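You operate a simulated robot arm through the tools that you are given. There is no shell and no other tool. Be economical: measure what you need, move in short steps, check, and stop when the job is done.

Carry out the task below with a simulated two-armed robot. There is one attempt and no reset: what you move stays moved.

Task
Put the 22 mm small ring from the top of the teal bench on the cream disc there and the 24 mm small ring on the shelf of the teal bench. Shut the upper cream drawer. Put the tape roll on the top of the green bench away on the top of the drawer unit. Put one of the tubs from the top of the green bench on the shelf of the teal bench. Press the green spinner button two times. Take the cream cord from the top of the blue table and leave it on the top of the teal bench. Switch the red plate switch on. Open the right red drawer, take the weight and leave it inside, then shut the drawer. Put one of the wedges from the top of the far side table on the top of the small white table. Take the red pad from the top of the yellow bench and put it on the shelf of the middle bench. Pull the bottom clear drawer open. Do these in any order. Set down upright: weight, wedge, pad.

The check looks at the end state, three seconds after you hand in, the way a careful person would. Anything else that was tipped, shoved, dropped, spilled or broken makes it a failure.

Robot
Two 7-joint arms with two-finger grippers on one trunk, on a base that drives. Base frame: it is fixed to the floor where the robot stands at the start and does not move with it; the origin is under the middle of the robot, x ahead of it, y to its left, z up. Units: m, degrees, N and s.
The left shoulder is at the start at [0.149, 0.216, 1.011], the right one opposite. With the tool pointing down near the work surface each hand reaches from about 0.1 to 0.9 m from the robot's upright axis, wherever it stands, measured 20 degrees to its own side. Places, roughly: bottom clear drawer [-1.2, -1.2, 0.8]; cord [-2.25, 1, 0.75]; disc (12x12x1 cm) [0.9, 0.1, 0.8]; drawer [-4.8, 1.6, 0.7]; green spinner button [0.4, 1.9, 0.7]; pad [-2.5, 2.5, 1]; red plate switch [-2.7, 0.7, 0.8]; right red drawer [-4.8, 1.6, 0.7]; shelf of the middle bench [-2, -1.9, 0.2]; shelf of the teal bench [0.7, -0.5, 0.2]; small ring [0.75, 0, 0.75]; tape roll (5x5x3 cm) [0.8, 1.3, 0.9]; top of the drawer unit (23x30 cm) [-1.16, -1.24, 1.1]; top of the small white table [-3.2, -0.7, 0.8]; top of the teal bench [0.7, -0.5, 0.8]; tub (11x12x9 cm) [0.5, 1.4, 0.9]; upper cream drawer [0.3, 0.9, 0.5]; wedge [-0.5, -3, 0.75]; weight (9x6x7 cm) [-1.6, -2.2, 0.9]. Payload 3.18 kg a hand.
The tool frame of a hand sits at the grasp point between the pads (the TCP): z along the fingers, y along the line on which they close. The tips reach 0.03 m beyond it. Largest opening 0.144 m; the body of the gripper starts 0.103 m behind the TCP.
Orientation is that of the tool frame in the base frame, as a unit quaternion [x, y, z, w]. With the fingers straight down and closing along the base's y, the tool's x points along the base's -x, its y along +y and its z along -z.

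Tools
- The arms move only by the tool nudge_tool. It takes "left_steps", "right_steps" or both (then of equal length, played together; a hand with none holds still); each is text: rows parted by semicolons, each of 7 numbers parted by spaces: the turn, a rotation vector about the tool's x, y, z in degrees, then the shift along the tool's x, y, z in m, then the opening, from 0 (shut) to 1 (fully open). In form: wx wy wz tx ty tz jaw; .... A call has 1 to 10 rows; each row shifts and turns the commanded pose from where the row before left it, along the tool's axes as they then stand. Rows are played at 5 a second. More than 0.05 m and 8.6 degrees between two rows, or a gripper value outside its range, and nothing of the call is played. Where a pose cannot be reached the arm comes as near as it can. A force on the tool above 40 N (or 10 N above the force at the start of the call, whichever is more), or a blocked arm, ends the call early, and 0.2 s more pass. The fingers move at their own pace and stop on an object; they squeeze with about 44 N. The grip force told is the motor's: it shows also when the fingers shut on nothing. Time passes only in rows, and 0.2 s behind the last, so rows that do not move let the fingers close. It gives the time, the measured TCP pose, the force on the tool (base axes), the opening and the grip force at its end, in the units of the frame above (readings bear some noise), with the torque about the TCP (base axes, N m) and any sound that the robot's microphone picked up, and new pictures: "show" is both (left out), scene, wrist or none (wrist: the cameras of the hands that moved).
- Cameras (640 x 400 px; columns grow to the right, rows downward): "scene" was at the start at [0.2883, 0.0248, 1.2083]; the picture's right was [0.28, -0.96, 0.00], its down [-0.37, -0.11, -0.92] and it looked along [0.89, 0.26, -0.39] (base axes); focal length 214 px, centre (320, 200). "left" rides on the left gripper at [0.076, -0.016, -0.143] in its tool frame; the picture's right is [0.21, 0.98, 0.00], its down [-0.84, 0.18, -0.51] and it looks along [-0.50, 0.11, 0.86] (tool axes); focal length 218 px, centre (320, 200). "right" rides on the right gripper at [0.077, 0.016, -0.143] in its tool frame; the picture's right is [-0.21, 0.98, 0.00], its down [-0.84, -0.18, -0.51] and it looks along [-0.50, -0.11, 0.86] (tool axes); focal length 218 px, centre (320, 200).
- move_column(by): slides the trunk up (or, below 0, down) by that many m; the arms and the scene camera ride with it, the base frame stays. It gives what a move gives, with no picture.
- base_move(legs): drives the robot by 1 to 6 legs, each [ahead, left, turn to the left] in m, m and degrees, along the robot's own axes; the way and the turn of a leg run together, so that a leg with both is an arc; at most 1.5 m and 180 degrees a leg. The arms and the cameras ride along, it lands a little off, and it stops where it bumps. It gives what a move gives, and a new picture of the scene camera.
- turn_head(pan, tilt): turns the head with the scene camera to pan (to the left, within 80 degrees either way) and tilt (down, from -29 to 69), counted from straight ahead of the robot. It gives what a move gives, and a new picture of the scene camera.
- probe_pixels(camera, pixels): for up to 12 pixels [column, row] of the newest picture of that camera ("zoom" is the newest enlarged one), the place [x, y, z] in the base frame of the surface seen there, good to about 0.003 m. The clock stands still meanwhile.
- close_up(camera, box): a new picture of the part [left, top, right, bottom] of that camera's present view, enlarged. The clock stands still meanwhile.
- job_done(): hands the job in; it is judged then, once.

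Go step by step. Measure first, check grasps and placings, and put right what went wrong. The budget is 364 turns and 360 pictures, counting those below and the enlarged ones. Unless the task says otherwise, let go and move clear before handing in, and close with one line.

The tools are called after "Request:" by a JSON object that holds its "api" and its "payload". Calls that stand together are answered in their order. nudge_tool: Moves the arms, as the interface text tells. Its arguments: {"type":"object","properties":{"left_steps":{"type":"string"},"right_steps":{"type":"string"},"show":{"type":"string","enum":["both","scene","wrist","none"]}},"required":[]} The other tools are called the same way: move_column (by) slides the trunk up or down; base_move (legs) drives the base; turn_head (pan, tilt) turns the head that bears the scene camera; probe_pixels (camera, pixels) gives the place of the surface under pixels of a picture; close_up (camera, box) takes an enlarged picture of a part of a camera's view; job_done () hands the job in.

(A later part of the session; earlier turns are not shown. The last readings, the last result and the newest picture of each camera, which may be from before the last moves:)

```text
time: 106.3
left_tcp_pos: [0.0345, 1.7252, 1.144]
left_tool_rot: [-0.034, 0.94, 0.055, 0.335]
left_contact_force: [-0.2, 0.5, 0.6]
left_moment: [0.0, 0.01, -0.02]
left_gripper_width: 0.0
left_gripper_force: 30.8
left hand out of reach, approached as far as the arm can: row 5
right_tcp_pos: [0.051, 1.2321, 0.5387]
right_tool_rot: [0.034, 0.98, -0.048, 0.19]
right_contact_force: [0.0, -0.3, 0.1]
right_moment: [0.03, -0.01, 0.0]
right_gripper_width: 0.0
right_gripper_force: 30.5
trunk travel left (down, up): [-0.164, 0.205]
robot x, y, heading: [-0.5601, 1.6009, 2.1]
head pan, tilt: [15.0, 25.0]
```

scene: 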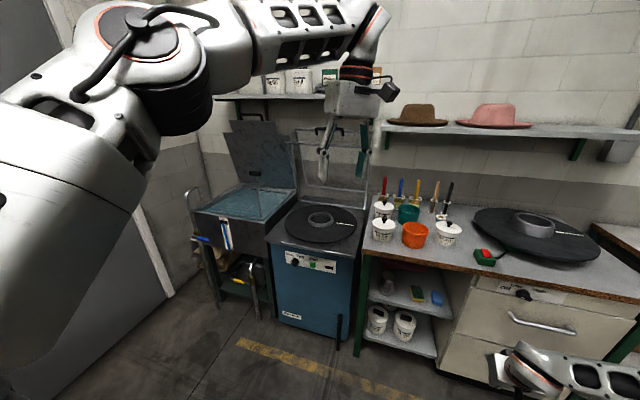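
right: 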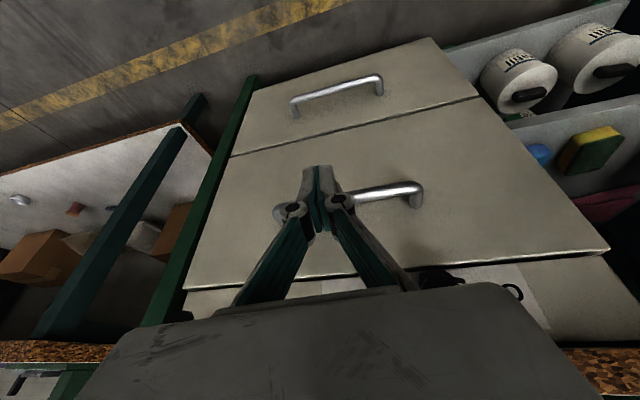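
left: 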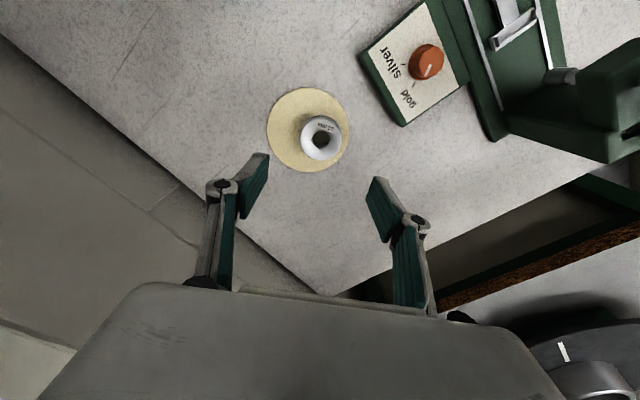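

Pitch 39° achieved. Lower the left hand to the button's height in front of the spinner.

Request:
{"api": "nudge_tool", "payload": {"left_steps": "0 0 0 0.0274 0.0163 0.0364 0;0 0 0 0.0274 0.0163 0.0364 0;0 0 0 0.0274 0.0163 0.0364 0;0 0 0 0.0274 0.0163 0.0364 0;0 0 0 0.0274 0.0163 0.0364 0;0 0 0 0.0274 0.0163 0.0364 0;0 0 0 0.0274 0.0163 0.0364 0;0 0 0 0.0274 0.0163 0.0364 0;0 0 0 0.0274 0.0163 0.0364 0;0 0 0 0.0274 0.0163 0.0364 0", "show": "both"}}

```text
time: 108.5
left_tcp_pos: [0.0557, 1.9167, 0.7231]
left_tool_rot: [-0.035, 0.944, 0.057, 0.322]
left_contact_force: [0.1, 0.7, -0.1]
left_moment: [0.02, 0.02, 0.02]
left_gripper_width: 0.0003
left_gripper_force: 30.9
left hand out of reach, approached as far as the arm can: row 9, 10
right_tcp_pos: [0.052, 1.2324, 0.5372]
right_tool_rot: [0.033, 0.98, -0.048, 0.189]
right_contact_force: [-0.6, 0.2, 0.0]
right_moment: [-0.05, 0.01, -0.02]
right_gripper_width: 0.0
right_gripper_force: 31.0
trunk travel left (down, up): [-0.164, 0.205]
robot x, y, heading: [-0.5601, 1.5924, 2.4]
head pan, tilt: [15.0, 25.0]
```

scene: 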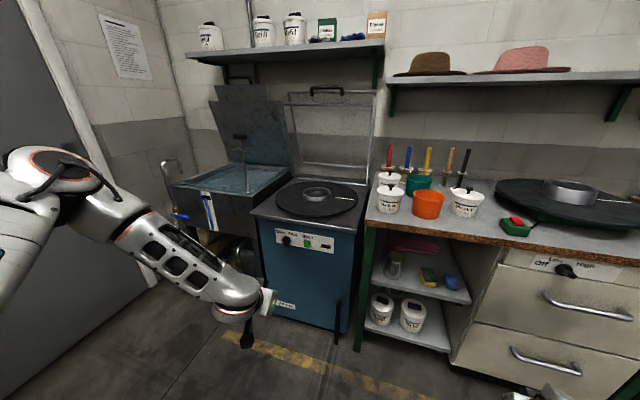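
left: 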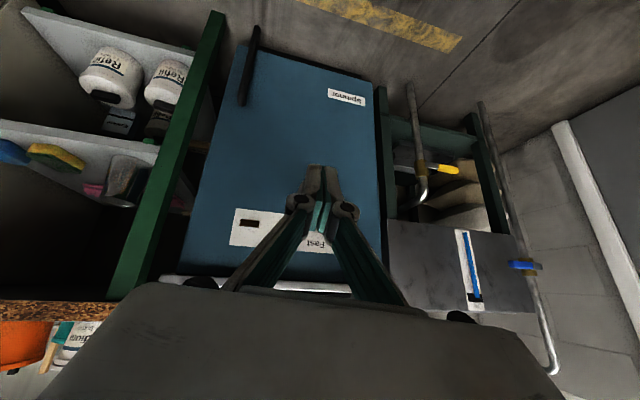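

Measure the button precisely (scene ≈(308,243)).

Request:
{"api": "close_up", "payload": {"camera": "scene", "box": [268, 220, 348, 270]}}

```text
8.00 times, centred on (308, 245) of scene
```

zoom: 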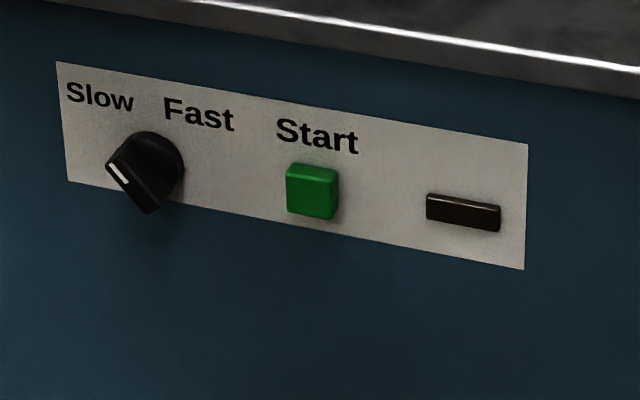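

Request:
{"api": "probe_pixels", "payload": {"camera": "zoom", "pixels": [[313, 193], [295, 190], [330, 195], [312, 210], [312, 178], [400, 200], [240, 180], [145, 165], [320, 60], [320, 30], [130, 190]]}}

```text
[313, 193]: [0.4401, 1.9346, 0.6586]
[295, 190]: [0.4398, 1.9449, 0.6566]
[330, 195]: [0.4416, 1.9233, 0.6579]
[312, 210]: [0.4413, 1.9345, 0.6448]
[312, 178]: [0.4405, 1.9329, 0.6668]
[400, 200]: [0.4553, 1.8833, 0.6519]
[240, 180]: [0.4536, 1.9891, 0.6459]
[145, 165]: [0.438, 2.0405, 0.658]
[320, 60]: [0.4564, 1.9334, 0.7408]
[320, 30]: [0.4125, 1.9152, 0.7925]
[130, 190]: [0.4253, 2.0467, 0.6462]
```

Button centre (0.440,1.934,0.657), protruding 1.5 cm. Retract the right hand, lower the trunk 5 cm, drive in 0.28 m.

Request:
{"api": "nudge_tool", "payload": {"right_steps": "0 0 0 0.04 0 -0.016 0;0 0 0 0.04 0 -0.016 0;0 0 0 0.04 0 -0.016 0;0 0 0 0.04 0 -0.016 0;0 0 0 0 0 0 0", "show": "none"}}

Request:
{"api": "move_column", "payload": {"by": -0.05}}

Request:
{"api": "base_move", "payload": {"legs": [[0.26, 0, 0]]}}

```text
time: 109.7
left_tcp_pos: [0.0561, 1.9156, 0.724]
left_tool_rot: [-0.035, 0.944, 0.057, 0.323]
left_contact_force: [-0.1, -0.1, -0.3]
left_moment: [0.0, 0.0, 0.01]
left_gripper_width: 0.0
left_gripper_force: 31.0
right_tcp_pos: [-0.0093, 1.2387, 0.5391]
right_tool_rot: [0.031, 0.98, -0.044, 0.19]
right_contact_force: [0.2, -0.6, -0.6]
right_moment: [-0.02, 0.03, 0.0]
right_gripper_width: 0.0002
right_gripper_force: 30.7
right hand out of reach, approached as far as the arm can: row 2, 3, 4
trunk travel left (down, up): [-0.164, 0.205]
robot x, y, heading: [-0.5599, 1.601, 2.0]
head pan, tilt: [15.0, 25.0]
```

```text
time: 110.7
left_tcp_pos: [0.0183, 1.9139, 0.5872]
left_tool_rot: [-0.031, 0.968, 0.056, 0.241]
left_contact_force: [0.1, -0.1, 0.8]
left_moment: [-0.01, 0.02, 0.01]
left_gripper_width: 0.0
left_gripper_force: 31.5
right_tcp_pos: [-0.063, 1.2378, 0.4332]
right_tool_rot: [0.029, 0.991, -0.052, 0.117]
right_contact_force: [0.5, -0.3, 0.7]
right_moment: [-0.01, 0.03, 0.0]
right_gripper_width: 0.0
right_gripper_force: 30.6
trunk travel left (down, up): [-0.114, 0.255]
robot x, y, heading: [-0.5598, 1.5957, 2.0]
head pan, tilt: [15.0, 25.0]
```

```text
time: 112.5
left_tcp_pos: [0.2745, 1.9242, 0.584]
left_tool_rot: [-0.032, 0.969, 0.057, 0.238]
left_contact_force: [-0.1, -0.5, -0.6]
left_moment: [0.0, 0.0, -0.01]
left_gripper_width: 0.0
left_gripper_force: 30.7
right_tcp_pos: [0.1904, 1.247, 0.4316]
right_tool_rot: [0.029, 0.991, -0.052, 0.116]
right_contact_force: [-0.2, 0.3, -0.4]
right_moment: [0.02, 0.0, 0.0]
right_gripper_width: 0.0003
right_gripper_force: 30.6
trunk travel left (down, up): [-0.114, 0.255]
robot x, y, heading: [-0.3011, 1.6121, 2.0]
head pan, tilt: [15.0, 25.0]
```

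scene: 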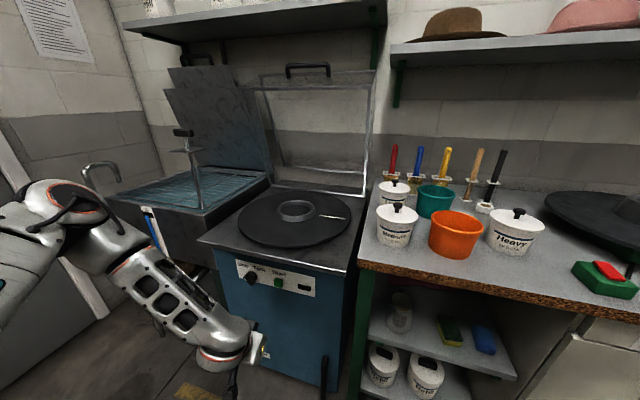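

The left hand is lower than wanted (0.584) and pitched 28°. Raise it to the button's height with a bit more pitch, stopping 5 cm short.

Request:
{"api": "nudge_tool", "payload": {"left_steps": "0 0 0 -0.039 0.0023 -0.0129 0;0 0 0 -0.039 0.0023 -0.0129 0;0 0 0 -0.039 0.0023 -0.0129 0;0 -8 0 0 0 0 0;0 0 0 0 0 0 0", "show": "wrist"}}

```text
time: 113.7
left_tcp_pos: [0.3589, 1.9288, 0.6734]
left_tool_rot: [-0.027, 0.95, 0.058, 0.306]
left_contact_force: [0.4, 0.7, -0.3]
left_moment: [-0.01, 0.0, 0.01]
left_gripper_width: 0.0001
left_gripper_force: 30.3
right_tcp_pos: [0.1922, 1.2468, 0.4325]
right_tool_rot: [0.028, 0.992, -0.053, 0.115]
right_contact_force: [-0.1, 0.5, 1.0]
right_moment: [0.01, 0.0, 0.04]
right_gripper_width: 0.0
right_gripper_force: 30.8
trunk travel left (down, up): [-0.114, 0.255]
robot x, y, heading: [-0.3092, 1.6055, 1.9]
head pan, tilt: [15.0, 25.0]
```

left: 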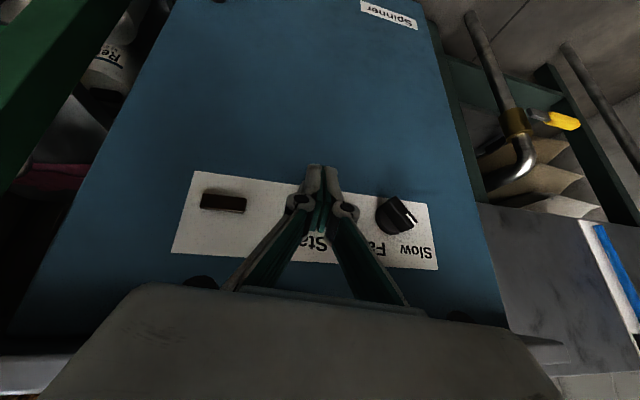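

Fingertip corner is aligned with the button. Advance 5 cm and then press in small steps, watching force/sound.

Request:
{"api": "nudge_tool", "payload": {"left_steps": "0 0 0 -0.0203 -0.0022 0.0145 0;0 0 0 -0.0203 -0.0022 0.0145 0;0 0 0 -0.0024 -0.0003 0.0017 0;0 0 0 -0.0024 -0.0003 0.0017 0", "show": "wrist"}}

```text
time: 114.7
left_tcp_pos: [0.4133, 1.929, 0.6722]
left_tool_rot: [-0.028, 0.95, 0.059, 0.306]
left_contact_force: [1.0, 0.0, 0.1]
left_moment: [0.01, 0.01, -0.01]
left_gripper_width: 0.0001
left_gripper_force: 30.3
right_tcp_pos: [0.1932, 1.246, 0.4314]
right_tool_rot: [0.028, 0.992, -0.053, 0.115]
right_contact_force: [0.6, -0.9, 0.9]
right_moment: [0.01, -0.03, 0.03]
right_gripper_width: 0.0
right_gripper_force: 30.7
trunk travel left (down, up): [-0.114, 0.255]
robot x, y, heading: [-0.3057, 1.607, 2.2]
head pan, tilt: [15.0, 25.0]
```

left: 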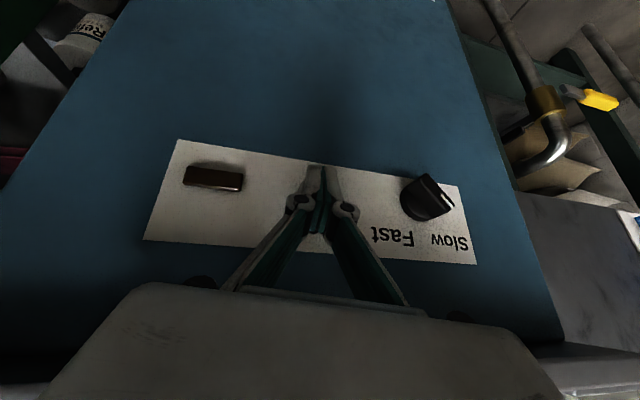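

No contact yet. Step in further by 3 mm increments.

Request:
{"api": "nudge_tool", "payload": {"left_steps": "0 0 0 -0.0024 -0.0003 0.0017 0;0 0 0 -0.0024 -0.0003 0.0017 0", "show": "none"}}

```text
time: 115.3
left_tcp_pos: [0.4197, 1.9289, 0.6739]
left_tool_rot: [-0.027, 0.95, 0.059, 0.305]
left_contact_force: [-3.1, -1.0, -0.9]
left_moment: [0.0, 0.06, -0.04]
left_gripper_width: 0.0
left_gripper_force: 30.9
right_tcp_pos: [0.1918, 1.2476, 0.4319]
right_tool_rot: [0.028, 0.992, -0.052, 0.115]
right_contact_force: [-0.2, 0.3, -0.4]
right_moment: [0.02, 0.01, -0.02]
right_gripper_width: 0.0
right_gripper_force: 30.2
trunk travel left (down, up): [-0.114, 0.255]
robot x, y, heading: [-0.305, 1.6038, 1.9]
head pan, tilt: [15.0, 25.0]
heard: click
```

A click was heard: first press. Withdraw 2 cm to release, then see.

Request:
{"api": "nudge_tool", "payload": {"left_steps": "0 0 0 0.0081 0.0009 -0.0058 0;0 0 0 0.0081 0.0009 -0.0058 0;0 0 0 0 0 0 0;0 0 0 0 0 0 0", "show": "scene"}}

```text
time: 116.3
left_tcp_pos: [0.4015, 1.9282, 0.6751]
left_tool_rot: [-0.028, 0.95, 0.059, 0.304]
left_contact_force: [0.3, 0.0, 0.6]
left_moment: [0.0, 0.03, -0.02]
left_gripper_width: 0.0
left_gripper_force: 30.6
right_tcp_pos: [0.1915, 1.2477, 0.4315]
right_tool_rot: [0.029, 0.992, -0.052, 0.115]
right_contact_force: [0.1, 1.1, -0.2]
right_moment: [0.03, 0.0, 0.0]
right_gripper_width: 0.0
right_gripper_force: 30.9
trunk travel left (down, up): [-0.114, 0.255]
robot x, y, heading: [-0.3044, 1.6074, 2.1]
head pan, tilt: [15.0, 25.0]
```

scene: 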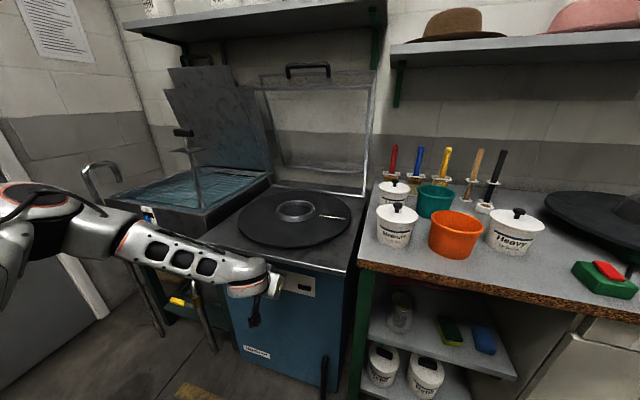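

Released with no extra click. Second press.

Request:
{"api": "nudge_tool", "payload": {"left_steps": "0 0 0 -0.0081 -0.0009 0.0058 0;0 0 0 -0.0081 -0.0009 0.0058 0;0 0 0 0 0 0 0", "show": "none"}}

```text
time: 117.1
left_tcp_pos: [0.4201, 1.9289, 0.673]
left_tool_rot: [-0.028, 0.95, 0.059, 0.305]
left_contact_force: [-6.2, -0.7, 0.4]
left_moment: [-0.02, 0.07, -0.05]
left_gripper_width: 0.0059
left_gripper_force: 30.6
right_tcp_pos: [0.1915, 1.2462, 0.4318]
right_tool_rot: [0.028, 0.991, -0.053, 0.116]
right_contact_force: [0.7, -0.3, -0.1]
right_moment: [-0.01, -0.01, 0.02]
right_gripper_width: 0.0
right_gripper_force: 30.3
trunk travel left (down, up): [-0.114, 0.255]
robot x, y, heading: [-0.3009, 1.6087, 2.1]
head pan, tilt: [15.0, 25.0]
heard: click
```

Second click. Withdraw the left hand, and inspect the tubs and tape.

Request:
{"api": "nudge_tool", "payload": {"left_steps": "0 0 0 0.0081 0.0009 -0.0058 0;0 0 0 0.03 0.003 -0.022 0;0 0 0 0.03 0.003 -0.022 0;0 0 0 0.03 0.003 -0.022 0", "show": "none"}}

Request:
{"api": "base_move", "payload": {"legs": [[-0.25, 0, -2]]}}

Request:
{"api": "move_column", "payload": {"by": 0.25}}

Request:
{"api": "turn_head", "payload": {"pan": 0, "tilt": 35}}

```text
time: 118.1
left_tcp_pos: [0.3, 1.931, 0.6794]
left_tool_rot: [-0.029, 0.951, 0.06, 0.302]
left_contact_force: [-0.3, -0.6, 0.4]
left_moment: [-0.06, 0.01, -0.01]
left_gripper_width: 0.0
left_gripper_force: 30.7
left hand out of reach, approached as far as the arm can: row 4
right_tcp_pos: [0.1909, 1.2475, 0.4327]
right_tool_rot: [0.028, 0.991, -0.053, 0.117]
right_contact_force: [-0.3, 0.9, -0.2]
right_moment: [0.01, -0.02, 0.0]
right_gripper_width: 0.0001
right_gripper_force: 30.8
trunk travel left (down, up): [-0.114, 0.255]
robot x, y, heading: [-0.3085, 1.6077, 2.0]
head pan, tilt: [15.0, 25.0]
```

```text
time: 119.9
left_tcp_pos: [0.0655, 1.9019, 0.6801]
left_tool_rot: [-0.01, 0.952, 0.053, 0.302]
left_contact_force: [-0.6, -0.3, -0.3]
left_moment: [-0.03, -0.02, -0.02]
left_gripper_width: 0.0002
left_gripper_force: 30.4
right_tcp_pos: [-0.0685, 1.2242, 0.4313]
right_tool_rot: [0.046, 0.991, -0.055, 0.116]
right_contact_force: [-0.5, 0.4, 0.0]
right_moment: [0.02, -0.01, 0.03]
right_gripper_width: 0.0001
right_gripper_force: 30.5
trunk travel left (down, up): [-0.114, 0.255]
robot x, y, heading: [-0.5483, 1.6015, 0.0]
head pan, tilt: [15.0, 25.0]
```

scene: 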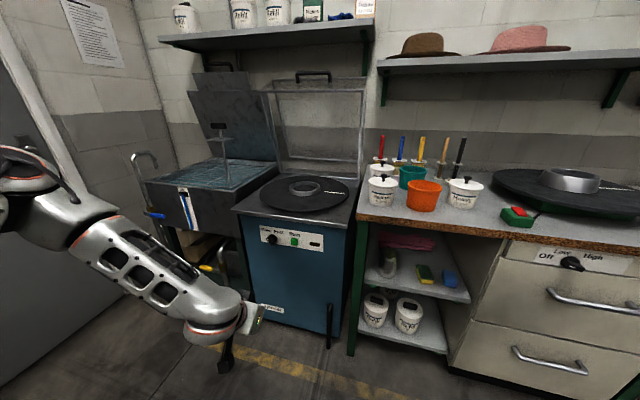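

```text
time: 122.5
left_tcp_pos: [0.0664, 1.9017, 0.9288]
left_tool_rot: [-0.01, 0.952, 0.054, 0.301]
left_contact_force: [-0.8, -0.5, -0.1]
left_moment: [0.0, -0.01, 0.01]
left_gripper_width: 0.0
left_gripper_force: 30.5
right_tcp_pos: [-0.0668, 1.225, 0.6821]
right_tool_rot: [0.046, 0.991, -0.055, 0.114]
right_contact_force: [0.3, 0.5, 0.0]
right_moment: [0.0, -0.02, -0.01]
right_gripper_width: 0.0
right_gripper_force: 30.7
trunk travel left (down, up): [-0.364, 0.005]
robot x, y, heading: [-0.5499, 1.6048, -0.1]
head pan, tilt: [15.0, 25.0]
```

```text
time: 123.2
left_tcp_pos: [0.0674, 1.9021, 0.9282]
left_tool_rot: [-0.011, 0.952, 0.054, 0.302]
left_contact_force: [-0.7, -0.6, -0.5]
left_moment: [-0.01, 0.0, 0.02]
left_gripper_width: 0.0001
left_gripper_force: 31.3
right_tcp_pos: [-0.0676, 1.2246, 0.6822]
right_tool_rot: [0.046, 0.991, -0.054, 0.114]
right_contact_force: [-1.0, -0.6, 0.7]
right_moment: [-0.01, -0.02, 0.0]
right_gripper_width: 0.0
right_gripper_force: 31.4
trunk travel left (down, up): [-0.364, 0.005]
robot x, y, heading: [-0.5525, 1.603, -0.0]
head pan, tilt: [0.0, 35.0]
```

scene: 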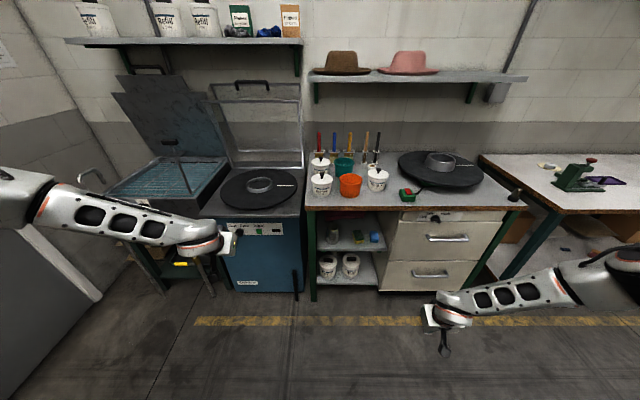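

Zoom on the bench-top group and measure tub, tape and neighbours.

Request:
{"api": "close_up", "payload": {"camera": "scene", "box": [300, 140, 420, 215]}}

```text
5.33 times, centred on (360, 178) of scene
```

zoom: 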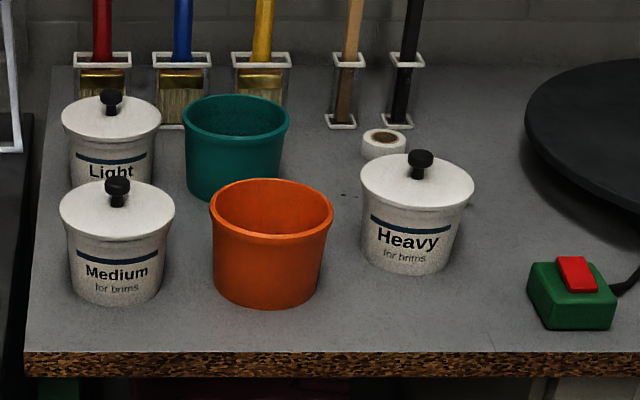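

Request:
{"api": "probe_pixels", "payload": {"camera": "zoom", "pixels": [[214, 212], [329, 212], [271, 236], [271, 182], [268, 300], [172, 205], [364, 195], [272, 120], [384, 136], [384, 152], [340, 320], [384, 131]]}}

```text
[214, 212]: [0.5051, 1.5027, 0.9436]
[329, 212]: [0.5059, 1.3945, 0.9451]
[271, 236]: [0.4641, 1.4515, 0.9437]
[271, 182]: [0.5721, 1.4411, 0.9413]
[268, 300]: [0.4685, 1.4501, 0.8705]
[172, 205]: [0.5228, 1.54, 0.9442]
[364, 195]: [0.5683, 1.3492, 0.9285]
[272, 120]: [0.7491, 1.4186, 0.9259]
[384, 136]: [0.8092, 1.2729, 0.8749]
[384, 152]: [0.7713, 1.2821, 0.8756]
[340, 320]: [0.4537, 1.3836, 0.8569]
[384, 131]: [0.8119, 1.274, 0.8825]
```

Orange tub: centre (0.517,1.448), rim z 0.944, 11 cm wide; tape roll ≈(0.79,1.277), top 0.88. Right hand takes the tape first. Raise and level both hands.

Request:
{"api": "nudge_tool", "payload": {"left_steps": "6.7 0 0 0 0 0 0.5;0 7.5 0 -0.017 0 -0.025 0.5;0 7.5 0 -0.017 0 -0.025 0.5;0 0 0 -0.012 0 -0.03 0.5;0 0 0 -0.012 0 -0.03 0.5;0 0 0 -0.012 0 -0.03 0.5;0 0 0 -0.012 0 -0.03 0.5;0 0 0 0 0 0 0.5;0 0 0 0 0 0 0.5", "right_steps": "-5.8 0 0 0 0 0 0.7;0 0 0 -0.011 0 -0.046 0.7;0 0 0 -0.011 0 -0.046 0.7;0 0 0 -0.011 0 -0.046 0.7;0 0 0 -0.011 0 -0.046 0.7;0 0 0 -0.011 0 -0.046 0.7;0 0 0 -0.011 0 -0.046 0.7;0 0 0 -0.011 0 -0.046 0.7;0 0 0 -0.011 0 -0.046 0.7", "show": "none"}}

```text
time: 125.2
left_tcp_pos: [0.0729, 1.8993, 1.1198]
left_tool_rot: [0.007, 0.985, -0.001, 0.175]
left_contact_force: [-0.4, 0.5, 0.0]
left_moment: [0.03, 0.0, 0.0]
left_gripper_width: 0.0722
left_gripper_force: 0.0
right_tcp_pos: [-0.0673, 1.2279, 1.062]
right_tool_rot: [0.041, 0.992, -0.004, 0.117]
right_contact_force: [0.2, 0.6, 0.3]
right_moment: [0.0, 0.01, 0.03]
right_gripper_width: 0.1012
right_gripper_force: 0.1
trunk travel left (down, up): [-0.364, 0.005]
robot x, y, heading: [-0.5505, 1.5997, 0.1]
head pan, tilt: [0.0, 35.0]
```

Both level. Pull the left hand back 0.24 m so it stays away from the spinner lid, then drive in 0.58 m.

Request:
{"api": "nudge_tool", "payload": {"left_steps": "0 0 0 0.039 0 -0.0144 0.5;0 0 0 0.039 0 -0.0144 0.5;0 0 0 0.039 0 -0.0144 0.5;0 0 0 0.039 0 -0.0144 0.5;0 0 0 0.039 0 -0.0144 0.5;0 0 0 0.039 0 -0.0144 0.5;0 0 0 0 0 0 0.5", "show": "none"}}

Request:
{"api": "base_move", "payload": {"legs": [[0.57, 0, 0]]}}

```text
time: 126.8
left_tcp_pos: [-0.1473, 1.9071, 1.1247]
left_tool_rot: [0.008, 0.985, -0.001, 0.174]
left_contact_force: [1.1, -0.4, -0.2]
left_moment: [-0.01, -0.02, 0.0]
left_gripper_width: 0.0717
left_gripper_force: 0.1
left hand out of reach, approached as far as the arm can: row 6
right_tcp_pos: [-0.0661, 1.2277, 1.0624]
right_tool_rot: [0.041, 0.992, -0.004, 0.116]
right_contact_force: [-0.6, 0.8, -0.1]
right_moment: [0.0, -0.03, 0.03]
right_gripper_width: 0.1008
right_gripper_force: 0.1
trunk travel left (down, up): [-0.364, 0.005]
robot x, y, heading: [-0.5514, 1.602, 0.2]
head pan, tilt: [0.0, 35.0]
```

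```text
time: 130.0
left_tcp_pos: [0.4068, 1.9118, 1.1252]
left_tool_rot: [0.006, 0.985, -0.001, 0.173]
left_contact_force: [0.2, -0.1, 0.4]
left_moment: [-0.07, 0.07, 0.01]
left_gripper_width: 0.0719
left_gripper_force: 0.0
right_tcp_pos: [0.4896, 1.2317, 1.0614]
right_tool_rot: [0.039, 0.992, -0.004, 0.117]
right_contact_force: [0.4, -0.1, 0.5]
right_moment: [0.02, 0.03, 0.02]
right_gripper_width: 0.1009
right_gripper_force: 0.0
trunk travel left (down, up): [-0.364, 0.005]
robot x, y, heading: [0.0013, 1.6034, 0.2]
head pan, tilt: [0.0, 35.0]
```

scene: 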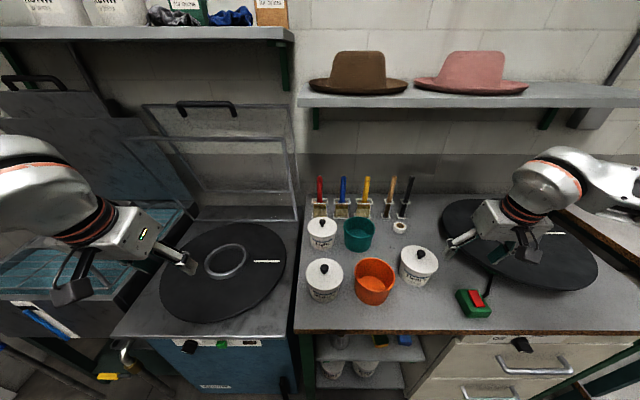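

Tape at scene (400,227). Measure it, with the brush holders behind.

Request:
{"api": "close_up", "payload": {"camera": "scene", "box": [360, 170, 440, 250]}}

Request:
{"api": "probe_pixels", "payload": {"camera": "scene", "pixels": [[394, 227], [406, 227], [400, 221], [400, 233], [389, 215], [404, 216], [432, 255], [373, 235], [445, 215]]}}

```text
5.00 times, centred on (400, 210) of scene
```

zoom: 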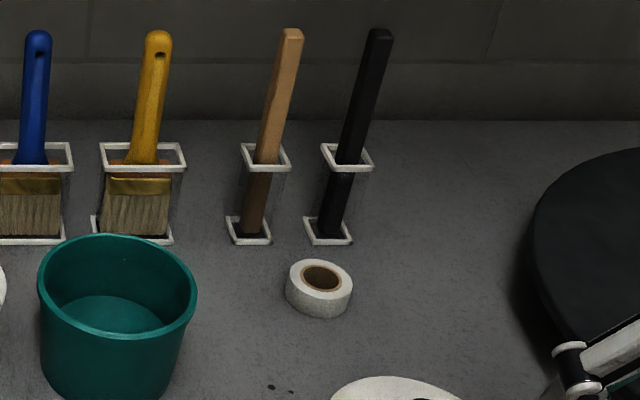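

```text
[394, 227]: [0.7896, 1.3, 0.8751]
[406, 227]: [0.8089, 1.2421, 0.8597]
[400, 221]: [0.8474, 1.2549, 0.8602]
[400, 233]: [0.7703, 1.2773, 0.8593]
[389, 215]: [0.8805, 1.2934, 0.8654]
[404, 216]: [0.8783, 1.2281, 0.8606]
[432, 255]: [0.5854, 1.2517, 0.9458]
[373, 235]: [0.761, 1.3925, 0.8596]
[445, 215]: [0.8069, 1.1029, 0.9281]
```

Request:
{"api": "probe_pixels", "payload": {"camera": "zoom", "pixels": [[291, 285], [350, 288], [320, 264], [320, 302], [319, 280], [270, 240], [305, 240], [335, 245]]}}

```text
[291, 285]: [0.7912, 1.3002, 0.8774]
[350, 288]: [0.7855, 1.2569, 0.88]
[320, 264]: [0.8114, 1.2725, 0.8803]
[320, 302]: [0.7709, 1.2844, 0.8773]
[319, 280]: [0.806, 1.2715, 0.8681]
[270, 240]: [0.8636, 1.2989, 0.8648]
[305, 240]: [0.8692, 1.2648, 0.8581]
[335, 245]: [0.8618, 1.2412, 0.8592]
```

Tape centre (0.791,1.279), about 4.5 cm wide. Move the right hand above it.

Request:
{"api": "nudge_tool", "payload": {"right_steps": "0 0 0 -0.0415 0.0113 0.017 0.6;0 0 0 -0.0415 0.0113 0.017 0.6;0 0 0 -0.0415 0.0113 0.017 0.6;0 0 0 -0.0415 0.0113 0.017 0.6;0 0 0 -0.0415 0.0113 0.017 0.6;0 0 0 -0.0415 0.0113 0.017 0.6;0 0 0 0 0 0 0.6", "show": "wrist"}}

```text
time: 131.6
left_tcp_pos: [0.4057, 1.9091, 1.1247]
left_tool_rot: [0.006, 0.985, 0.0, 0.174]
left_contact_force: [-0.8, -0.6, 0.6]
left_moment: [0.0, 0.01, -0.01]
left_gripper_width: 0.072
left_gripper_force: 0.1
right_tcp_pos: [0.7617, 1.276, 1.0202]
right_tool_rot: [0.038, 0.992, -0.004, 0.117]
right_contact_force: [-0.7, -0.5, 0.0]
right_moment: [0.08, -0.03, 0.02]
right_gripper_width: 0.0865
right_gripper_force: 0.1
trunk travel left (down, up): [-0.364, 0.005]
robot x, y, heading: [-0.0001, 1.6051, 0.3]
head pan, tilt: [0.0, 35.0]
```

right: 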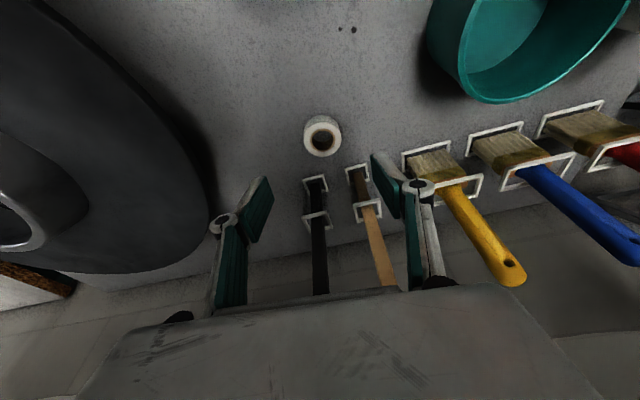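

Clear path. Descend and close.

Request:
{"api": "nudge_tool", "payload": {"right_steps": "0 0 0 0.0014 0.0012 0.0318 0.6;0 0 0 0.0014 0.0012 0.0318 0.6;0 0 0 0.0014 0.0012 0.0318 0.6;0 0 0 0.0014 0.0012 0.0318 0.6;0 0 0 0 0 0 0.6;0 0 0 0 0 0 0.1;0 0 0 0 0 0 0.1;0 0 0 0 0 0 0.1;0 0 0 0 0 0 0.1", "show": "wrist"}}

```text
time: 133.6
left_tcp_pos: [0.4064, 1.9109, 1.124]
left_tool_rot: [0.005, 0.985, -0.001, 0.174]
left_contact_force: [-0.5, -0.7, -0.6]
left_moment: [0.01, 0.04, 0.01]
left_gripper_width: 0.072
left_gripper_force: 0.2
right_tcp_pos: [0.777, 1.2813, 0.9501]
right_tool_rot: [0.04, 0.992, -0.004, 0.118]
right_contact_force: [0.2, 0.8, 0.2]
right_moment: [-0.02, 0.0, 0.01]
right_gripper_width: 0.0143
right_gripper_force: 0.0
right hand out of reach, approached as far as the arm can: row 3, 4
trunk travel left (down, up): [-0.364, 0.005]
robot x, y, heading: [-0.0, 1.6052, 0.2]
head pan, tilt: [0.0, 35.0]
```

right: 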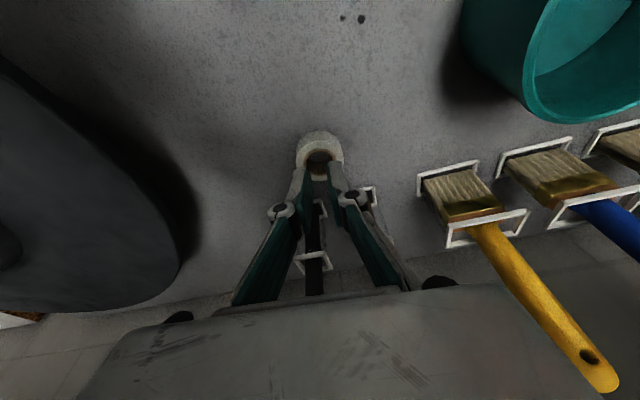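

The fingers ran out of downward reach at 0.95 and closed above the tape (nothing touched). Rise, open, lower the trunk 10 cm, then descend again.

Request:
{"api": "nudge_tool", "payload": {"right_steps": "0 0 0 0 0 -0.04 0.3;0 0 0 0 0 -0.05 0.6;0 0 0 0 0 -0.03 0.6;0 0 0 0 0 0 0.6", "show": "none"}}

Request:
{"api": "move_column", "payload": {"by": -0.1}}

```text
time: 134.6
left_tcp_pos: [0.4061, 1.9095, 1.1241]
left_tool_rot: [0.005, 0.985, -0.001, 0.174]
left_contact_force: [0.2, -0.3, -0.7]
left_moment: [0.01, 0.0, -0.01]
left_gripper_width: 0.0719
left_gripper_force: 0.1
right_tcp_pos: [0.7473, 1.2824, 1.066]
right_tool_rot: [0.038, 0.992, -0.004, 0.116]
right_contact_force: [0.4, 0.9, 0.9]
right_moment: [0.04, 0.01, 0.0]
right_gripper_width: 0.0866
right_gripper_force: 0.1
trunk travel left (down, up): [-0.364, 0.005]
robot x, y, heading: [0.0042, 1.6079, 0.3]
head pan, tilt: [0.0, 35.0]
```

```text
time: 136.0
left_tcp_pos: [0.4078, 1.9112, 1.0132]
left_tool_rot: [0.005, 0.988, -0.001, 0.157]
left_contact_force: [-0.6, -0.3, 0.4]
left_moment: [0.01, -0.01, 0.05]
left_gripper_width: 0.0724
left_gripper_force: 0.0
right_tcp_pos: [0.7475, 1.2823, 0.966]
right_tool_rot: [0.039, 0.992, -0.005, 0.117]
right_contact_force: [0.5, 0.4, -0.1]
right_moment: [-0.01, -0.01, 0.01]
right_gripper_width: 0.0865
right_gripper_force: 0.0
trunk travel left (down, up): [-0.264, 0.105]
robot x, y, heading: [0.0048, 1.6017, 0.1]
head pan, tilt: [0.0, 35.0]
```

Request:
{"api": "nudge_tool", "payload": {"right_steps": "0 0 0 -0.007 0 0.026 0.6;0 0 0 -0.007 0 0.026 0.6;0 0 0 -0.007 0 0.026 0.6;0 0 0 0 0 0 0.6", "show": "wrist"}}

```text
time: 137.0
left_tcp_pos: [0.4083, 1.9107, 1.0128]
left_tool_rot: [0.005, 0.988, -0.001, 0.155]
left_contact_force: [-0.2, -0.2, -0.3]
left_moment: [0.01, -0.01, -0.03]
left_gripper_width: 0.072
left_gripper_force: 0.0
right_tcp_pos: [0.7794, 1.2828, 0.9017]
right_tool_rot: [0.039, 0.992, -0.005, 0.117]
right_contact_force: [0.4, 0.2, -0.8]
right_moment: [0.03, -0.02, -0.01]
right_gripper_width: 0.0864
right_gripper_force: 0.1
right hand out of reach, approached as far as the arm can: row 3
trunk travel left (down, up): [-0.264, 0.105]
robot x, y, heading: [0.0057, 1.6032, 0.5]
head pan, tilt: [0.0, 35.0]
```

right: 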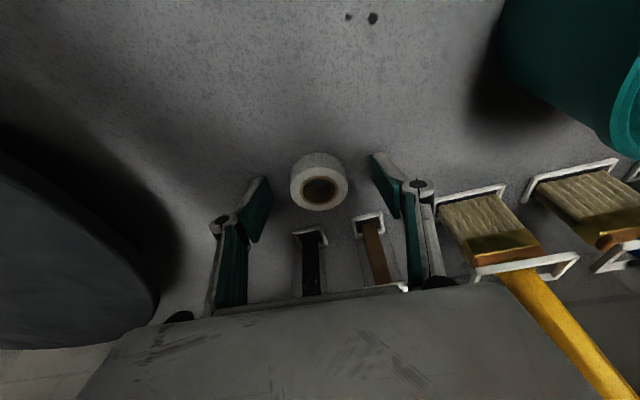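

Slightly high (0.902). Try a little yaw to free the wrist and descend the last 8 mm.

Request:
{"api": "nudge_tool", "payload": {"right_steps": "0 0 7 0 0 0 0.6;0 0 7 -0.003 0 0.003 0.6;0 0 0 -0.002 0 0.004 0.6;0 0 0 0 0 0 0.6", "show": "wrist"}}

```text
time: 138.0
left_tcp_pos: [0.4084, 1.9108, 1.0118]
left_tool_rot: [0.005, 0.988, 0.0, 0.156]
left_contact_force: [0.4, -0.9, 0.8]
left_moment: [-0.01, 0.04, -0.02]
left_gripper_width: 0.072
left_gripper_force: 0.1
right_tcp_pos: [0.7875, 1.2785, 0.8966]
right_tool_rot: [0.16, 0.98, 0.01, 0.117]
right_contact_force: [0.3, 0.6, -0.2]
right_moment: [0.0, -0.01, 0.02]
right_gripper_width: 0.0863
right_gripper_force: 0.1
trunk travel left (down, up): [-0.264, 0.105]
robot x, y, heading: [0.0045, 1.6025, 0.2]
head pan, tilt: [0.0, 35.0]
```

right: 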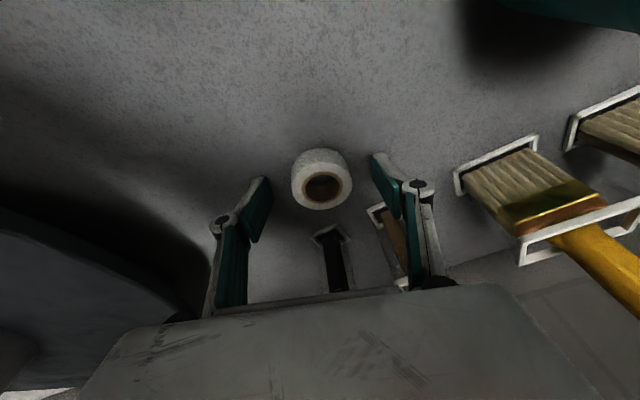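

Yaw freed it: at (0.7875,1.2785,0.8966), tape centred. Close and lift straight.

Request:
{"api": "nudge_tool", "payload": {"right_steps": "0 0 0 0 0 0.002 0.4;0 0 0 0 0 0 0.1;0 0 0 0 0 0 0.1;0 0 0 0 0 0 0.1;0 0 0 -0.007 0 -0.029 0.1;0 0 0 -0.009 0 -0.038 0.1;0 0 0 -0.009 0 -0.038 0.1;0 0 0 -0.009 0 -0.038 0.1;0 0 0 0 0 0 0.1", "show": "wrist"}}

```text
time: 140.0
left_tcp_pos: [0.4094, 1.9106, 1.0119]
left_tool_rot: [0.005, 0.988, -0.001, 0.155]
left_contact_force: [0.3, 0.3, 1.2]
left_moment: [0.0, 0.01, 0.01]
left_gripper_width: 0.0721
left_gripper_force: 0.0
right_tcp_pos: [0.7869, 1.268, 1.039]
right_tool_rot: [0.159, 0.98, 0.01, 0.117]
right_contact_force: [-0.2, 0.3, -0.2]
right_moment: [-0.01, -0.02, 0.0]
right_gripper_width: 0.048
right_gripper_force: 44.4
trunk travel left (down, up): [-0.264, 0.105]
robot x, y, heading: [0.002, 1.6035, 0.1]
head pan, tilt: [0.0, 35.0]
```

right: 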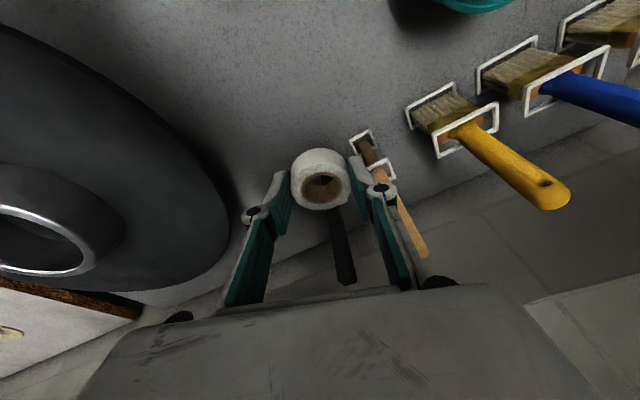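

Tape held (0.048). Now back off and shift right so the left hand can take the orange tub.

Request:
{"api": "base_move", "payload": {"legs": [[-0.25, 0, 0], [0, -0.4, 0]]}}

```text
time: 145.5
left_tcp_pos: [0.1601, 1.5087, 1.0131]
left_tool_rot: [-0.004, 0.988, 0.001, 0.155]
left_contact_force: [0.1, -0.9, 0.1]
left_moment: [0.01, 0.02, -0.01]
left_gripper_width: 0.0721
left_gripper_force: 0.2
right_tcp_pos: [0.5497, 0.8741, 1.0397]
right_tool_rot: [0.152, 0.982, 0.01, 0.116]
right_contact_force: [0.2, -0.1, 0.0]
right_moment: [-0.01, -0.02, 0.01]
right_gripper_width: 0.0481
right_gripper_force: 44.5
trunk travel left (down, up): [-0.264, 0.105]
robot x, y, heading: [-0.2375, 1.1997, 1.2]
head pan, tilt: [0.0, 35.0]
```

scene: 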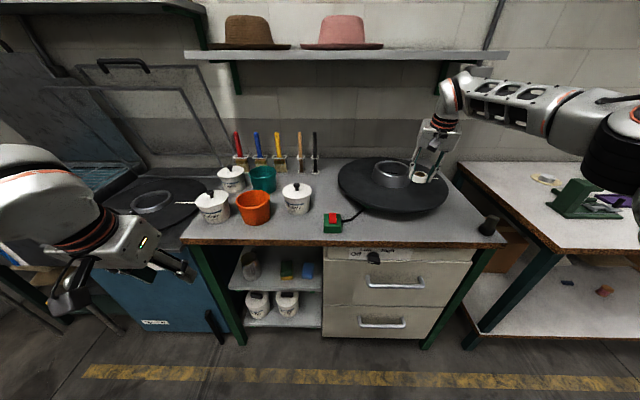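

Move the left hand above the orange tub, jaws wide.

Request:
{"api": "nudge_tool", "payload": {"left_steps": "0 0 0 -0.0441 -0.0087 0.0146 0.95;0 0 0 -0.0441 -0.0087 0.0146 0.95;0 0 0 -0.0441 -0.0087 0.0146 0.95;0 0 0 -0.0441 -0.0087 0.0146 0.95;0 0 0 -0.0441 -0.0087 0.0146 0.95;0 0 0 -0.0441 -0.0087 0.0146 0.95;0 0 0 -0.0441 -0.0087 0.0146 0.95;0 0 0 0 0 0 0.95", "show": "wrist"}}

```text
time: 147.3
left_tcp_pos: [0.4838, 1.4532, 1.0102]
left_tool_rot: [-0.003, 0.988, 0.001, 0.157]
left_contact_force: [0.4, 0.4, 0.2]
left_moment: [-0.01, -0.03, -0.03]
left_gripper_width: 0.1366
left_gripper_force: 0.0
right_tcp_pos: [0.5482, 0.8748, 1.0399]
right_tool_rot: [0.151, 0.982, 0.01, 0.117]
right_contact_force: [-0.1, 0.5, 0.1]
right_moment: [-0.03, 0.02, 0.0]
right_gripper_width: 0.0478
right_gripper_force: 43.9
trunk travel left (down, up): [-0.264, 0.105]
robot x, y, heading: [-0.2376, 1.1964, 1.2]
head pan, tilt: [0.0, 35.0]
```

left: 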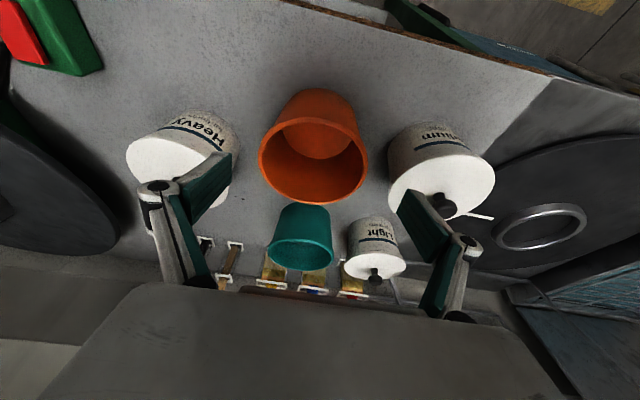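

Measure the gaps beside the tub.

Request:
{"api": "probe_pixels", "payload": {"camera": "left", "pixels": [[260, 160], [365, 160], [312, 200], [325, 92], [234, 150], [232, 175], [390, 185], [392, 165], [225, 200], [315, 125], [400, 200]]}}

```text
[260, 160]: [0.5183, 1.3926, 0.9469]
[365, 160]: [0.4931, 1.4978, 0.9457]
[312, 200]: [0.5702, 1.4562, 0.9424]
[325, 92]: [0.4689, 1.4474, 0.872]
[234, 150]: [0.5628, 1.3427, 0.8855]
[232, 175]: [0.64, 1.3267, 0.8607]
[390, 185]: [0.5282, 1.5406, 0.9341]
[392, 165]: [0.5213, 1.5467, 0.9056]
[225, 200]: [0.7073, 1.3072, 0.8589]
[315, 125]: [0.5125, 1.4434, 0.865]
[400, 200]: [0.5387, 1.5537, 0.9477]
```

Gaps of ~1.5–2 cm each side: fine. Descend and grip.

Request:
{"api": "nudge_tool", "payload": {"left_steps": "0 0 0 0 -0.003 0.0224 0.93;0 0 0 0 -0.003 0.0224 0.93;0 0 0 0 0 0.0224 0.93;0 0 0 0 0 0.0224 0.93;0 0 0 0 0 0 0.93", "show": "wrist"}}

```text
time: 148.5
left_tcp_pos: [0.5126, 1.4448, 0.9263]
left_tool_rot: [-0.004, 0.988, 0.001, 0.155]
left_contact_force: [-0.5, 0.3, 0.4]
left_moment: [-0.03, 0.0, -0.01]
left_gripper_width: 0.1341
left_gripper_force: 0.1
right_tcp_pos: [0.549, 0.8744, 1.039]
right_tool_rot: [0.151, 0.982, 0.011, 0.117]
right_contact_force: [0.0, 0.5, -0.7]
right_moment: [-0.01, -0.03, 0.02]
right_gripper_width: 0.0479
right_gripper_force: 43.9
trunk travel left (down, up): [-0.264, 0.105]
robot x, y, heading: [-0.2373, 1.1991, 1.3]
head pan, tilt: [0.0, 35.0]
```

left: 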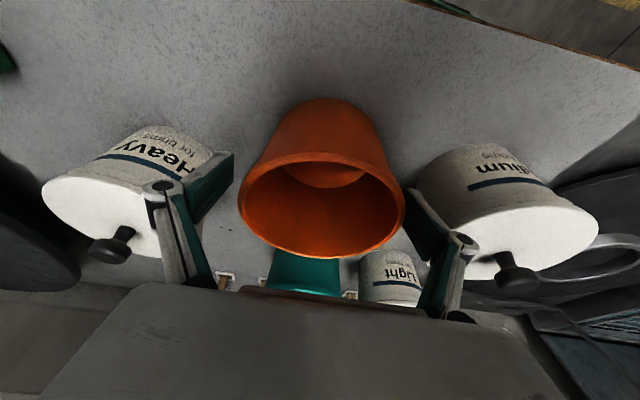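

Straddling the tub cleanly. Close, then lift straight up.

Request:
{"api": "nudge_tool", "payload": {"left_steps": "0 0 0 0 0 0 0.8;0 0 0 0 0 0 0.6;0 0 0 0 0 0 0.5;0 0 0 0 0 0 0.5;0 0 0 -0.009 0 -0.0286 0.5;0 0 0 -0.012 0 -0.038 0.5;0 0 0 -0.012 0 -0.038 0.5;0 0 0 0 0 0 0.5", "show": "both"}}

```text
time: 150.3
left_tcp_pos: [0.513, 1.4461, 1.0348]
left_tool_rot: [-0.003, 0.988, 0.001, 0.155]
left_contact_force: [0.5, 0.1, -1.3]
left_moment: [-0.01, 0.03, -0.01]
left_gripper_width: 0.1051
left_gripper_force: 43.9
right_tcp_pos: [0.55, 0.8748, 1.0376]
right_tool_rot: [0.151, 0.982, 0.01, 0.116]
right_contact_force: [-0.9, 0.3, -0.7]
right_moment: [0.03, 0.01, 0.03]
right_gripper_width: 0.0475
right_gripper_force: 43.8
trunk travel left (down, up): [-0.264, 0.105]
robot x, y, heading: [-0.2373, 1.2004, 1.0]
head pan, tilt: [0.0, 35.0]
```

scene: 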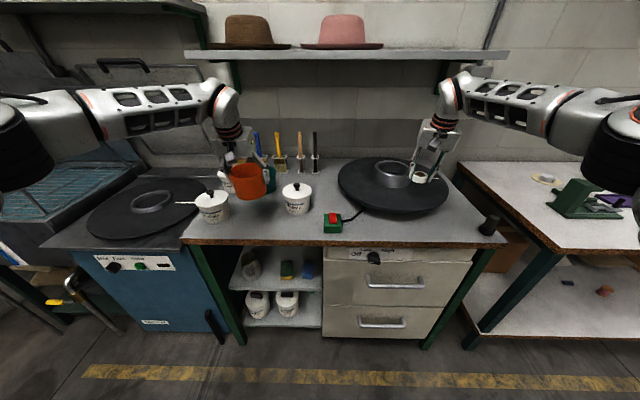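
left: 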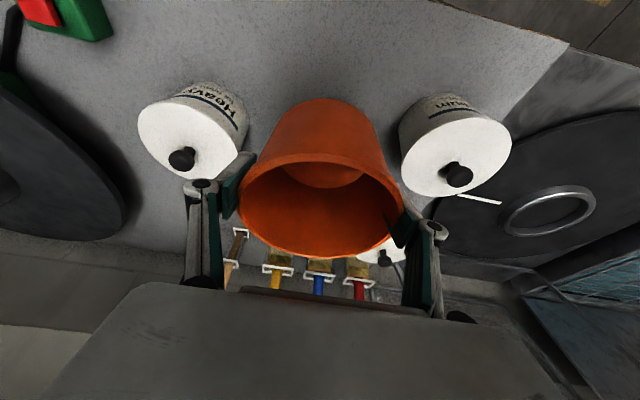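

Tub held level, nothing else moved. Back off, retract the right hand (with tape), and strafe to the teal bench.

Request:
{"api": "base_move", "payload": {"legs": [[-0.5, 0, -1]]}}

Request:
{"api": "nudge_tool", "payload": {"right_steps": "0 0 0 0.0413 -0.0131 -0.0103 0.1;0 0 0 0.0413 -0.0131 -0.0103 0.1;0 0 0 0.0413 -0.0131 -0.0103 0.1;0 0 0 0.0413 -0.0131 -0.0103 0.1;0 0 0 0.0413 -0.0131 -0.0103 0.1;0 0 0 0.0413 -0.0131 -0.0103 0.1;0 0 0 0.0413 -0.0131 -0.0103 0.1;0 0 0 0.0413 -0.0131 -0.0103 0.1;0 0 0 0.03 -0.01 -0.0103 0.1;0 0 0 0 0 0 0.1", "show": "none"}}

Request:
{"api": "base_move", "payload": {"legs": [[0, -1.0, 0], [0, -0.45, 0]]}}

```text
time: 153.2
left_tcp_pos: [0.0185, 1.4265, 1.0363]
left_tool_rot: [0.006, 0.988, -0.001, 0.155]
left_contact_force: [-0.4, -0.4, -1.5]
left_moment: [0.03, 0.0, -0.01]
left_gripper_width: 0.1051
left_gripper_force: 44.6
right_tcp_pos: [0.0475, 0.8537, 1.0384]
right_tool_rot: [0.159, 0.98, 0.009, 0.116]
right_contact_force: [-0.7, -0.8, 0.7]
right_moment: [0.0, 0.02, 0.01]
right_gripper_width: 0.0476
right_gripper_force: 44.2
trunk travel left (down, up): [-0.264, 0.105]
robot x, y, heading: [-0.7352, 1.1953, 0.1]
head pan, tilt: [0.0, 35.0]
```

scene: 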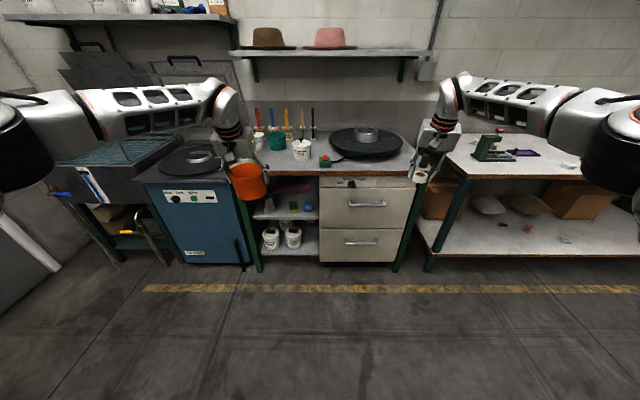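

```text
time: 155.4
left_tcp_pos: [0.0205, 1.426, 1.035]
left_tool_rot: [0.005, 0.988, -0.001, 0.157]
left_contact_force: [0.1, 0.5, -0.9]
left_moment: [-0.01, 0.0, 0.03]
left_gripper_width: 0.1052
left_gripper_force: 44.4
right_tcp_pos: [-0.3435, 0.8627, 1.0401]
right_tool_rot: [0.159, 0.98, 0.009, 0.116]
right_contact_force: [0.6, 0.0, -0.3]
right_moment: [-0.01, 0.04, 0.0]
right_gripper_width: 0.0477
right_gripper_force: 43.6
trunk travel left (down, up): [-0.264, 0.105]
robot x, y, heading: [-0.7346, 1.1911, 0.0]
head pan, tilt: [0.0, 35.0]
```

```text
time: 168.6
left_tcp_pos: [0.0264, -0.0278, 1.0364]
left_tool_rot: [0.01, 0.988, -0.001, 0.155]
left_contact_force: [0.1, -0.1, -0.1]
left_moment: [0.02, 0.0, 0.03]
left_gripper_width: 0.1047
left_gripper_force: 43.8
right_tcp_pos: [-0.3416, -0.5884, 1.0386]
right_tool_rot: [0.164, 0.98, 0.009, 0.116]
right_contact_force: [-0.5, -0.2, 0.6]
right_moment: [0.0, -0.02, -0.01]
right_gripper_width: 0.048
right_gripper_force: 44.1
trunk travel left (down, up): [-0.264, 0.105]
robot x, y, heading: [-0.7301, -0.256, -0.6]
head pan, tilt: [0.0, 35.0]
```

scene: 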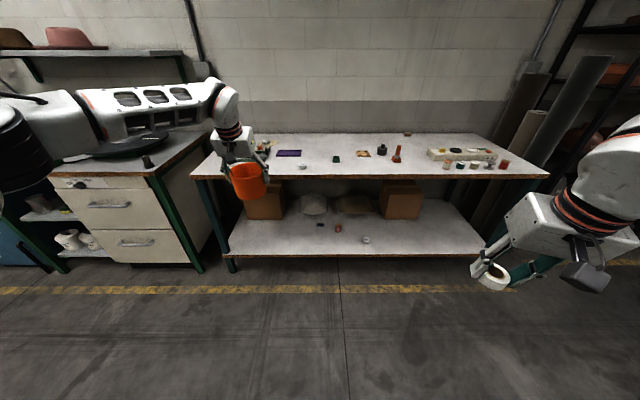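

Lower the trunk, then take the left hand with the tub down in front of the bench.

Request:
{"api": "move_column", "payload": {"by": -0.25}}

Request:
{"api": "nudge_tool", "payload": {"left_steps": "0 0 0 0.0132 0 0.041 0.5;0 0 0 0.0132 0 0.041 0.5;0 0 0 0.0132 0 0.041 0.5;0 0 0 0.0132 0 0.041 0.5;0 0 0 0.0132 0 0.041 0.5;0 0 0 0.0132 0 0.041 0.5;0 0 0 0.0132 0 0.041 0.5;0 0 0 0.0132 0 0.041 0.5;0 0 0 0.0132 0 0.041 0.5;0 0 0 0 0 0 0.5", "show": "scene"}}

```text
time: 171.2
left_tcp_pos: [0.0263, -0.0271, 0.7867]
left_tool_rot: [0.009, 0.988, -0.001, 0.156]
left_contact_force: [-0.1, -0.2, -0.1]
left_moment: [-0.02, -0.01, 0.01]
left_gripper_width: 0.1044
left_gripper_force: 43.8
right_tcp_pos: [-0.3841, -0.5892, 0.611]
right_tool_rot: [0.158, 0.961, -0.044, -0.225]
right_contact_force: [0.2, -0.1, -1.7]
right_moment: [-0.01, -0.02, -0.03]
right_gripper_width: 0.0477
right_gripper_force: 43.7
trunk travel left (down, up): [-0.014, 0.355]
robot x, y, heading: [-0.7334, -0.2551, -0.5]
head pan, tilt: [0.0, 35.0]
```

```text
time: 173.4
left_tcp_pos: [0.0262, -0.0303, 0.3977]
left_tool_rot: [0.011, 0.988, -0.002, 0.156]
left_contact_force: [-0.1, 0.1, -1.8]
left_moment: [0.01, 0.01, -0.03]
left_gripper_width: 0.1045
left_gripper_force: 44.3
right_tcp_pos: [-0.3832, -0.5886, 0.6111]
right_tool_rot: [0.159, 0.96, -0.046, -0.225]
right_contact_force: [-0.8, 0.1, -0.4]
right_moment: [0.02, -0.02, 0.0]
right_gripper_width: 0.0478
right_gripper_force: 43.7
trunk travel left (down, up): [-0.014, 0.355]
robot x, y, heading: [-0.7315, -0.2593, -0.4]
head pan, tilt: [0.0, 35.0]
```

scene: 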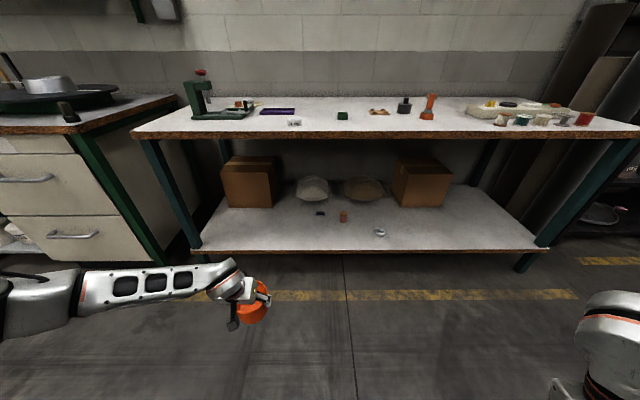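

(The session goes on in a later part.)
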